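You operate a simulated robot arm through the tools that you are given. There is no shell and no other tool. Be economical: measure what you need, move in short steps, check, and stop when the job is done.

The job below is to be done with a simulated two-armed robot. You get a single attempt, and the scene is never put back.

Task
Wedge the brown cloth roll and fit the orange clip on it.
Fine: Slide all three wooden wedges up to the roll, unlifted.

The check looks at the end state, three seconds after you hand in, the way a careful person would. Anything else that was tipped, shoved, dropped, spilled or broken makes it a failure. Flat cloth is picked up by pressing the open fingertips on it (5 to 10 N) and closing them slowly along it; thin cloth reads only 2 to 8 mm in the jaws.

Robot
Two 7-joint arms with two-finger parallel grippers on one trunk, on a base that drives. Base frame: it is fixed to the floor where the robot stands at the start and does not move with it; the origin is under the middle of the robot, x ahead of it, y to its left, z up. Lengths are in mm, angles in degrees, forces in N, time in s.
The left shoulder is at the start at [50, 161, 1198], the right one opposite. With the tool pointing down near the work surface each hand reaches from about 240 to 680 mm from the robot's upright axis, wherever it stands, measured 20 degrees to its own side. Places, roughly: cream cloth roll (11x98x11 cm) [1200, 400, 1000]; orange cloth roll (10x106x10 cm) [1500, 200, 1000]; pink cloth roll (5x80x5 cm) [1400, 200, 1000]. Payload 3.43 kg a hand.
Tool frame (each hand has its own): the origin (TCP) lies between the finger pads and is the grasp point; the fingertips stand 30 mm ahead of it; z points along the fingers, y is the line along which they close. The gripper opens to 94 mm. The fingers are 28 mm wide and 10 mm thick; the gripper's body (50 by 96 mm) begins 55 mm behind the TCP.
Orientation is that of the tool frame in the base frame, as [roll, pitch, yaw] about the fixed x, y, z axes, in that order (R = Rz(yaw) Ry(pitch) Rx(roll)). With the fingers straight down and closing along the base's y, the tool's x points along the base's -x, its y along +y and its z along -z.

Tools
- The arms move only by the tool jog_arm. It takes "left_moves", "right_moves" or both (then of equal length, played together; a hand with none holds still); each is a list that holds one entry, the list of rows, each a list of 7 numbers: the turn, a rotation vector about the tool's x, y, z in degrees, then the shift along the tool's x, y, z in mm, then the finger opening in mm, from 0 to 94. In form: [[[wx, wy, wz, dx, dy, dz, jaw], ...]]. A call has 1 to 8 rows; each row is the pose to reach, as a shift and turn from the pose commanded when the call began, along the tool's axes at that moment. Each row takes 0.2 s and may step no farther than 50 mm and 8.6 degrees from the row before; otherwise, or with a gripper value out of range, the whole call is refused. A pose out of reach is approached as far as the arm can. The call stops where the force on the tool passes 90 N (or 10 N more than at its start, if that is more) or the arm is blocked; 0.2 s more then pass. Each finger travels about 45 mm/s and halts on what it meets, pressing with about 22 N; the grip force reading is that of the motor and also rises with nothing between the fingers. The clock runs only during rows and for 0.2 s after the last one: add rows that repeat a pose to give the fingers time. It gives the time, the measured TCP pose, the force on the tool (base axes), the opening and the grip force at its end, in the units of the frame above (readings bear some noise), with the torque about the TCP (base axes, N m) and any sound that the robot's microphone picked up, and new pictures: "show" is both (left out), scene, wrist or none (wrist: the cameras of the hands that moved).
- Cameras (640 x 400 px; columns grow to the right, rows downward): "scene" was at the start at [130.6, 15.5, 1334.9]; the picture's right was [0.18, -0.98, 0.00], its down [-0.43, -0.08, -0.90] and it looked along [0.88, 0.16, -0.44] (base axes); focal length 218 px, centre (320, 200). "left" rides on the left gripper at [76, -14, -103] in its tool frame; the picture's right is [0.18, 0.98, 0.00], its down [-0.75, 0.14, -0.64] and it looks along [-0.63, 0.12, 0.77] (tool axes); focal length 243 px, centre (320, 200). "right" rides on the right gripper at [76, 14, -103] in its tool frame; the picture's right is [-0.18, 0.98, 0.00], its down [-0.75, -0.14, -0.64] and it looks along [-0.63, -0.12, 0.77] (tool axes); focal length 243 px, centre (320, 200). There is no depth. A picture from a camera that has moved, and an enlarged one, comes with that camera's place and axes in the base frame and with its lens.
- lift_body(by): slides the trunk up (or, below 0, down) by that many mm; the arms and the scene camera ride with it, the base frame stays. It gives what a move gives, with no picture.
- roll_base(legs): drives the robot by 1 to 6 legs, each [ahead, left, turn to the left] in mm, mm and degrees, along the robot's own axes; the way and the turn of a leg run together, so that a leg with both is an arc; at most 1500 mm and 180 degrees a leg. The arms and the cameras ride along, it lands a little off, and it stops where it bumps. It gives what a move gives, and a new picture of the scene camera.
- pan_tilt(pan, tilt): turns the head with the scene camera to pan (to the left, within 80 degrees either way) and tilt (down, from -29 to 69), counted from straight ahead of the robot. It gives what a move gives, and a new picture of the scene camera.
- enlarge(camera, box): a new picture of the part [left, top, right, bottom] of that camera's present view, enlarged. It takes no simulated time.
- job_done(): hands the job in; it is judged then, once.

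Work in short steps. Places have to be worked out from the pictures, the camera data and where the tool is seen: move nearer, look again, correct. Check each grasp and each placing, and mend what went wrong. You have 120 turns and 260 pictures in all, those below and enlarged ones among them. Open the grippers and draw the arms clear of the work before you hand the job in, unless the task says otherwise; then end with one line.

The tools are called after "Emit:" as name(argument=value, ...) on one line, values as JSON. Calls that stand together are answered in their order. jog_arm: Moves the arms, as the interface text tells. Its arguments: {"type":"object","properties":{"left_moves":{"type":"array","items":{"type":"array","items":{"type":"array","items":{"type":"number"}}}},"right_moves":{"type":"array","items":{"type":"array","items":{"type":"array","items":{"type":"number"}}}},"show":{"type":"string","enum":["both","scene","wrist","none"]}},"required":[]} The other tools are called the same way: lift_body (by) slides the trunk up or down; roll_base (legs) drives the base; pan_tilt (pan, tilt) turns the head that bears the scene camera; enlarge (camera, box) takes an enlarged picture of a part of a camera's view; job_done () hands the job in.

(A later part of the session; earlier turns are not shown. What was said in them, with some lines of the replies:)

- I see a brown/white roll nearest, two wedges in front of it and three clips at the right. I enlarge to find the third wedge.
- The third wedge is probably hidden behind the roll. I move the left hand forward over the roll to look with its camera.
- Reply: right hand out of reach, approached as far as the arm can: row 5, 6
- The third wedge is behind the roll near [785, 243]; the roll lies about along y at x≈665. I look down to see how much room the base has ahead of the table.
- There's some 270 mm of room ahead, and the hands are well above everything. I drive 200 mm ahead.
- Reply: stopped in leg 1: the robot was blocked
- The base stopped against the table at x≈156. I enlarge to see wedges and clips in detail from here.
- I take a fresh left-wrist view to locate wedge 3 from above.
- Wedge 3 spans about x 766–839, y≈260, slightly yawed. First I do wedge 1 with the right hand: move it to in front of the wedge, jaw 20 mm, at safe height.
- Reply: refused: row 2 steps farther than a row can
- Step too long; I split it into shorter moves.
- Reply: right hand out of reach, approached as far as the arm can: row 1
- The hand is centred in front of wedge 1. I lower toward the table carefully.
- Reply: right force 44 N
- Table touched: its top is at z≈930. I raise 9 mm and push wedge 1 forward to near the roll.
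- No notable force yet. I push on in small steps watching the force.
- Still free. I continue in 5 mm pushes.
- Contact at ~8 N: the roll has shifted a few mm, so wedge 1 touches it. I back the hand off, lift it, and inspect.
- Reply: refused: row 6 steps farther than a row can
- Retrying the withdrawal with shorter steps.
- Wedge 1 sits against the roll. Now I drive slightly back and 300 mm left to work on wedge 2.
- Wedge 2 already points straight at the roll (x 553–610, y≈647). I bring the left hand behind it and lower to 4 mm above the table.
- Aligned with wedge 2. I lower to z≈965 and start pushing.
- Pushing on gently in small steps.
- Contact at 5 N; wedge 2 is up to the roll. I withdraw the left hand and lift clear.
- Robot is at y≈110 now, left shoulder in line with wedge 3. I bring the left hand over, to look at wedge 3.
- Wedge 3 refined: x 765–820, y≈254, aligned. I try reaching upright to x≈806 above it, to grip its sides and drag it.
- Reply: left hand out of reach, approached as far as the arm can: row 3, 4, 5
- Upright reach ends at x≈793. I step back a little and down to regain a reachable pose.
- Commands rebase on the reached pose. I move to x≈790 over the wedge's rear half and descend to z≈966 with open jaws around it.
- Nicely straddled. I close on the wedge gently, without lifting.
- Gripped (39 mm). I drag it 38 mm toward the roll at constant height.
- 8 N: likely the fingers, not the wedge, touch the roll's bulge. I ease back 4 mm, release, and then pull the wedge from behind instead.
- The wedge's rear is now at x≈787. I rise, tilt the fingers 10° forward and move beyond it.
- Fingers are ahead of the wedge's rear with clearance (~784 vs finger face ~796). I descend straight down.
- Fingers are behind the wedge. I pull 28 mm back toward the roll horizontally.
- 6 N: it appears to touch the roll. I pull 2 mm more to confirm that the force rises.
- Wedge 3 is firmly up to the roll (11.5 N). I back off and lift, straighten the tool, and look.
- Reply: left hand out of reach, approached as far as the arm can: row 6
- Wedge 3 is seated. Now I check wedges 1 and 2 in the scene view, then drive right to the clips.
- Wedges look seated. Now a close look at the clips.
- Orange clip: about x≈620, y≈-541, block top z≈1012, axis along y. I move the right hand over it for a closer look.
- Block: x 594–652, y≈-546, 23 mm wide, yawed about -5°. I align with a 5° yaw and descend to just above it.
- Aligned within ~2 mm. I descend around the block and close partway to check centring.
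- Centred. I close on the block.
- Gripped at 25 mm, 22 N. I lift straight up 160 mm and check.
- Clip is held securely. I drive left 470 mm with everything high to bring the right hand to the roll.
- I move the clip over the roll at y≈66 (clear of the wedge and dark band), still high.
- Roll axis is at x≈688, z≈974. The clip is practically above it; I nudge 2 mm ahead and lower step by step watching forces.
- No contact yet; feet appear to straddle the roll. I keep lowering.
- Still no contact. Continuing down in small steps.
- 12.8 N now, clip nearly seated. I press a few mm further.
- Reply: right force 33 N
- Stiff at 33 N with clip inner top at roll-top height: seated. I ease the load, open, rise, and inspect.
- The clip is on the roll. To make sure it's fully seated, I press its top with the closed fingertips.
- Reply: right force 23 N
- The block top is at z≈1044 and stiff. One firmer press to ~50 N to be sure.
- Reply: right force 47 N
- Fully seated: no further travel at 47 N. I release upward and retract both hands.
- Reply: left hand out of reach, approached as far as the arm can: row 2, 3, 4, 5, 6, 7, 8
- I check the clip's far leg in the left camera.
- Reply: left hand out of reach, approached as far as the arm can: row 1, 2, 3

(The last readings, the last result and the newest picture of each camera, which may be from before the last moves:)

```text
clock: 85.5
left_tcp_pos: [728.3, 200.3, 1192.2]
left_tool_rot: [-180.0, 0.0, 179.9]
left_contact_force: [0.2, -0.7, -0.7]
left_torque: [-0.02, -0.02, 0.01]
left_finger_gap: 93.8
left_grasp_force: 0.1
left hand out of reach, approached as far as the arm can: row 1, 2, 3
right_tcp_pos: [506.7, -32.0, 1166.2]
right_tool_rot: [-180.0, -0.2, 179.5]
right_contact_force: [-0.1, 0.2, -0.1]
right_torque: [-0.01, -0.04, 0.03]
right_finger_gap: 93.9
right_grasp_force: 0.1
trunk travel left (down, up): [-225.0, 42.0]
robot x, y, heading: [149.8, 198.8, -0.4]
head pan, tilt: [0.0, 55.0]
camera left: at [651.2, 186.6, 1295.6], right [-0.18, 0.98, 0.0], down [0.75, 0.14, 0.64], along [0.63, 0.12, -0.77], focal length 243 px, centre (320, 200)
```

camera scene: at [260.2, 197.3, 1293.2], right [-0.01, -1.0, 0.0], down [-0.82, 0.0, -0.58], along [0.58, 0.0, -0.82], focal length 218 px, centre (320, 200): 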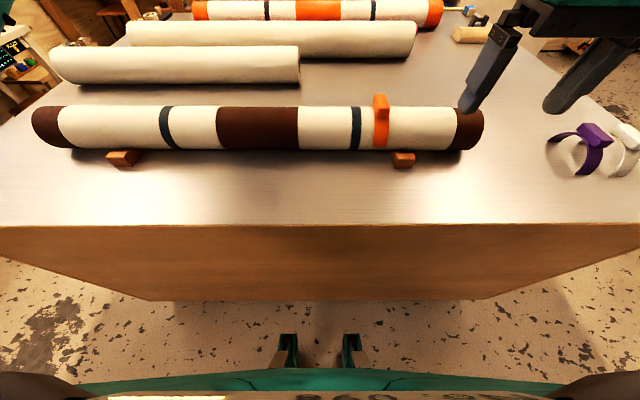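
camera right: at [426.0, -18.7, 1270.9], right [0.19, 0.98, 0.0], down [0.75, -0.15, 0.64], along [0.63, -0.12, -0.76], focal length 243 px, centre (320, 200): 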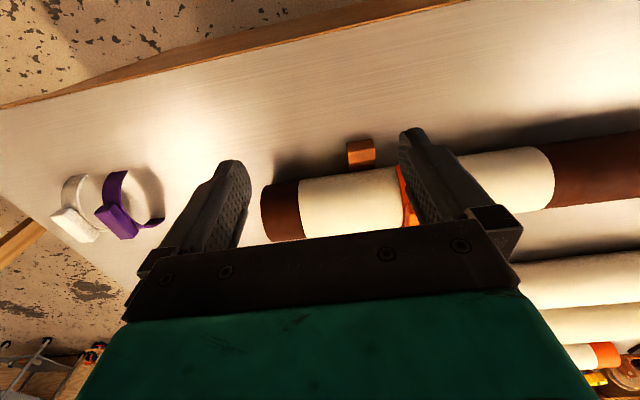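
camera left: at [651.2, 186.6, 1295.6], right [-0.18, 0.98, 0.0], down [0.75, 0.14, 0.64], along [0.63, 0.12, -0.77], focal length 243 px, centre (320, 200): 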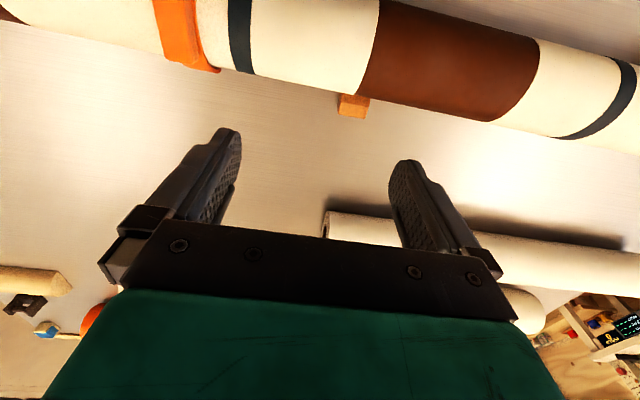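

The strap rests directly on the roll top with both legs down its sides, and all wedges are in place. I retract the left hand and hand in.

Emit:
jog_arm(left_moves=[[[0, 0, 0, 40, 20, 0, 94], [0, 0, 0, 80, 40, 0, 94], [0, 0, 0, 120, 60, 0, 94], [0, 0, 0, 160, 80, 0, 94], [0, 0, 0, 200, 100, 0, 94], [0, 0, 0, 200, 100, 0, 94]]], show="scene")

Emit:
roll_base(legs=[[-100, 0, 0]])

```text
clock: 87.0
left_tcp_pos: [710.8, 221.3, 1249.0]
left_tool_rot: [-180.0, 0.0, 179.8]
left_contact_force: [0.0, 0.7, 0.0]
left_torque: [-0.01, 0.01, -0.03]
left_finger_gap: 93.9
left_grasp_force: 0.0
left hand out of reach, approached as far as the arm can: row 1, 2, 3, 4, 5, 6
right_tcp_pos: [507.3, -32.4, 1165.2]
right_tool_rot: [-179.9, -0.2, 179.5]
right_contact_force: [-0.1, 0.1, -0.3]
right_torque: [0.02, -0.02, -0.01]
right_finger_gap: 93.7
right_grasp_force: 0.0
trunk travel left (down, up): [-225.0, 42.0]
robot x, y, heading: [150.6, 199.9, -0.3]
head pan, tilt: [0.0, 55.0]
camera scene: at [264.6, 197.5, 1292.5], right [-0.01, -1.0, 0.0], down [-0.82, 0.0, -0.57], along [0.57, 0.0, -0.82], focal length 218 px, centre (320, 200)
```

scene: 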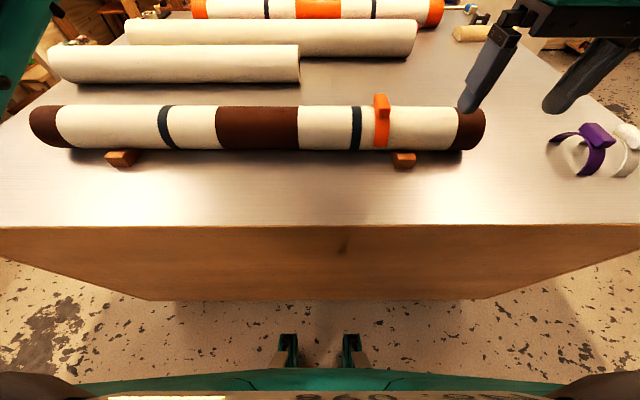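

```text
clock: 88.1
left_tcp_pos: [609.5, 221.8, 1251.0]
left_tool_rot: [-180.0, 0.0, 179.7]
left_contact_force: [-0.2, 0.3, 0.7]
left_torque: [0.01, 0.02, 0.02]
left_finger_gap: 94.0
left_grasp_force: 0.0
right_tcp_pos: [406.8, -32.2, 1166.9]
right_tool_rot: [-179.9, 0.0, 179.7]
right_contact_force: [-0.7, 0.4, 0.2]
right_torque: [0.0, -0.04, -0.01]
right_finger_gap: 94.2
right_grasp_force: 0.1
trunk travel left (down, up): [-225.0, 42.0]
robot x, y, heading: [52.3, 199.7, -0.4]
head pan, tilt: [0.0, 55.0]
camera scene: at [163.2, 198.0, 1292.6], right [-0.01, -1.0, 0.0], down [-0.82, 0.01, -0.57], along [0.57, 0.0, -0.82], focal length 218 px, centre (320, 200)
```

scene: 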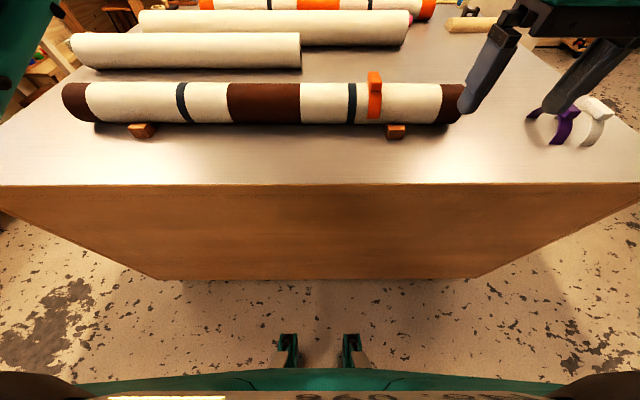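

Both hands are open and clear, the three wedges are against the roll and the orange clip is on it; I hand in.

Emit:
job_done()

```text
The job is handed in.
```

I slid all three wooden wedges up against the brown roll without lifting them and pressed the orange clip down onto it; the job is handed in, and the check's result hasn't come back.
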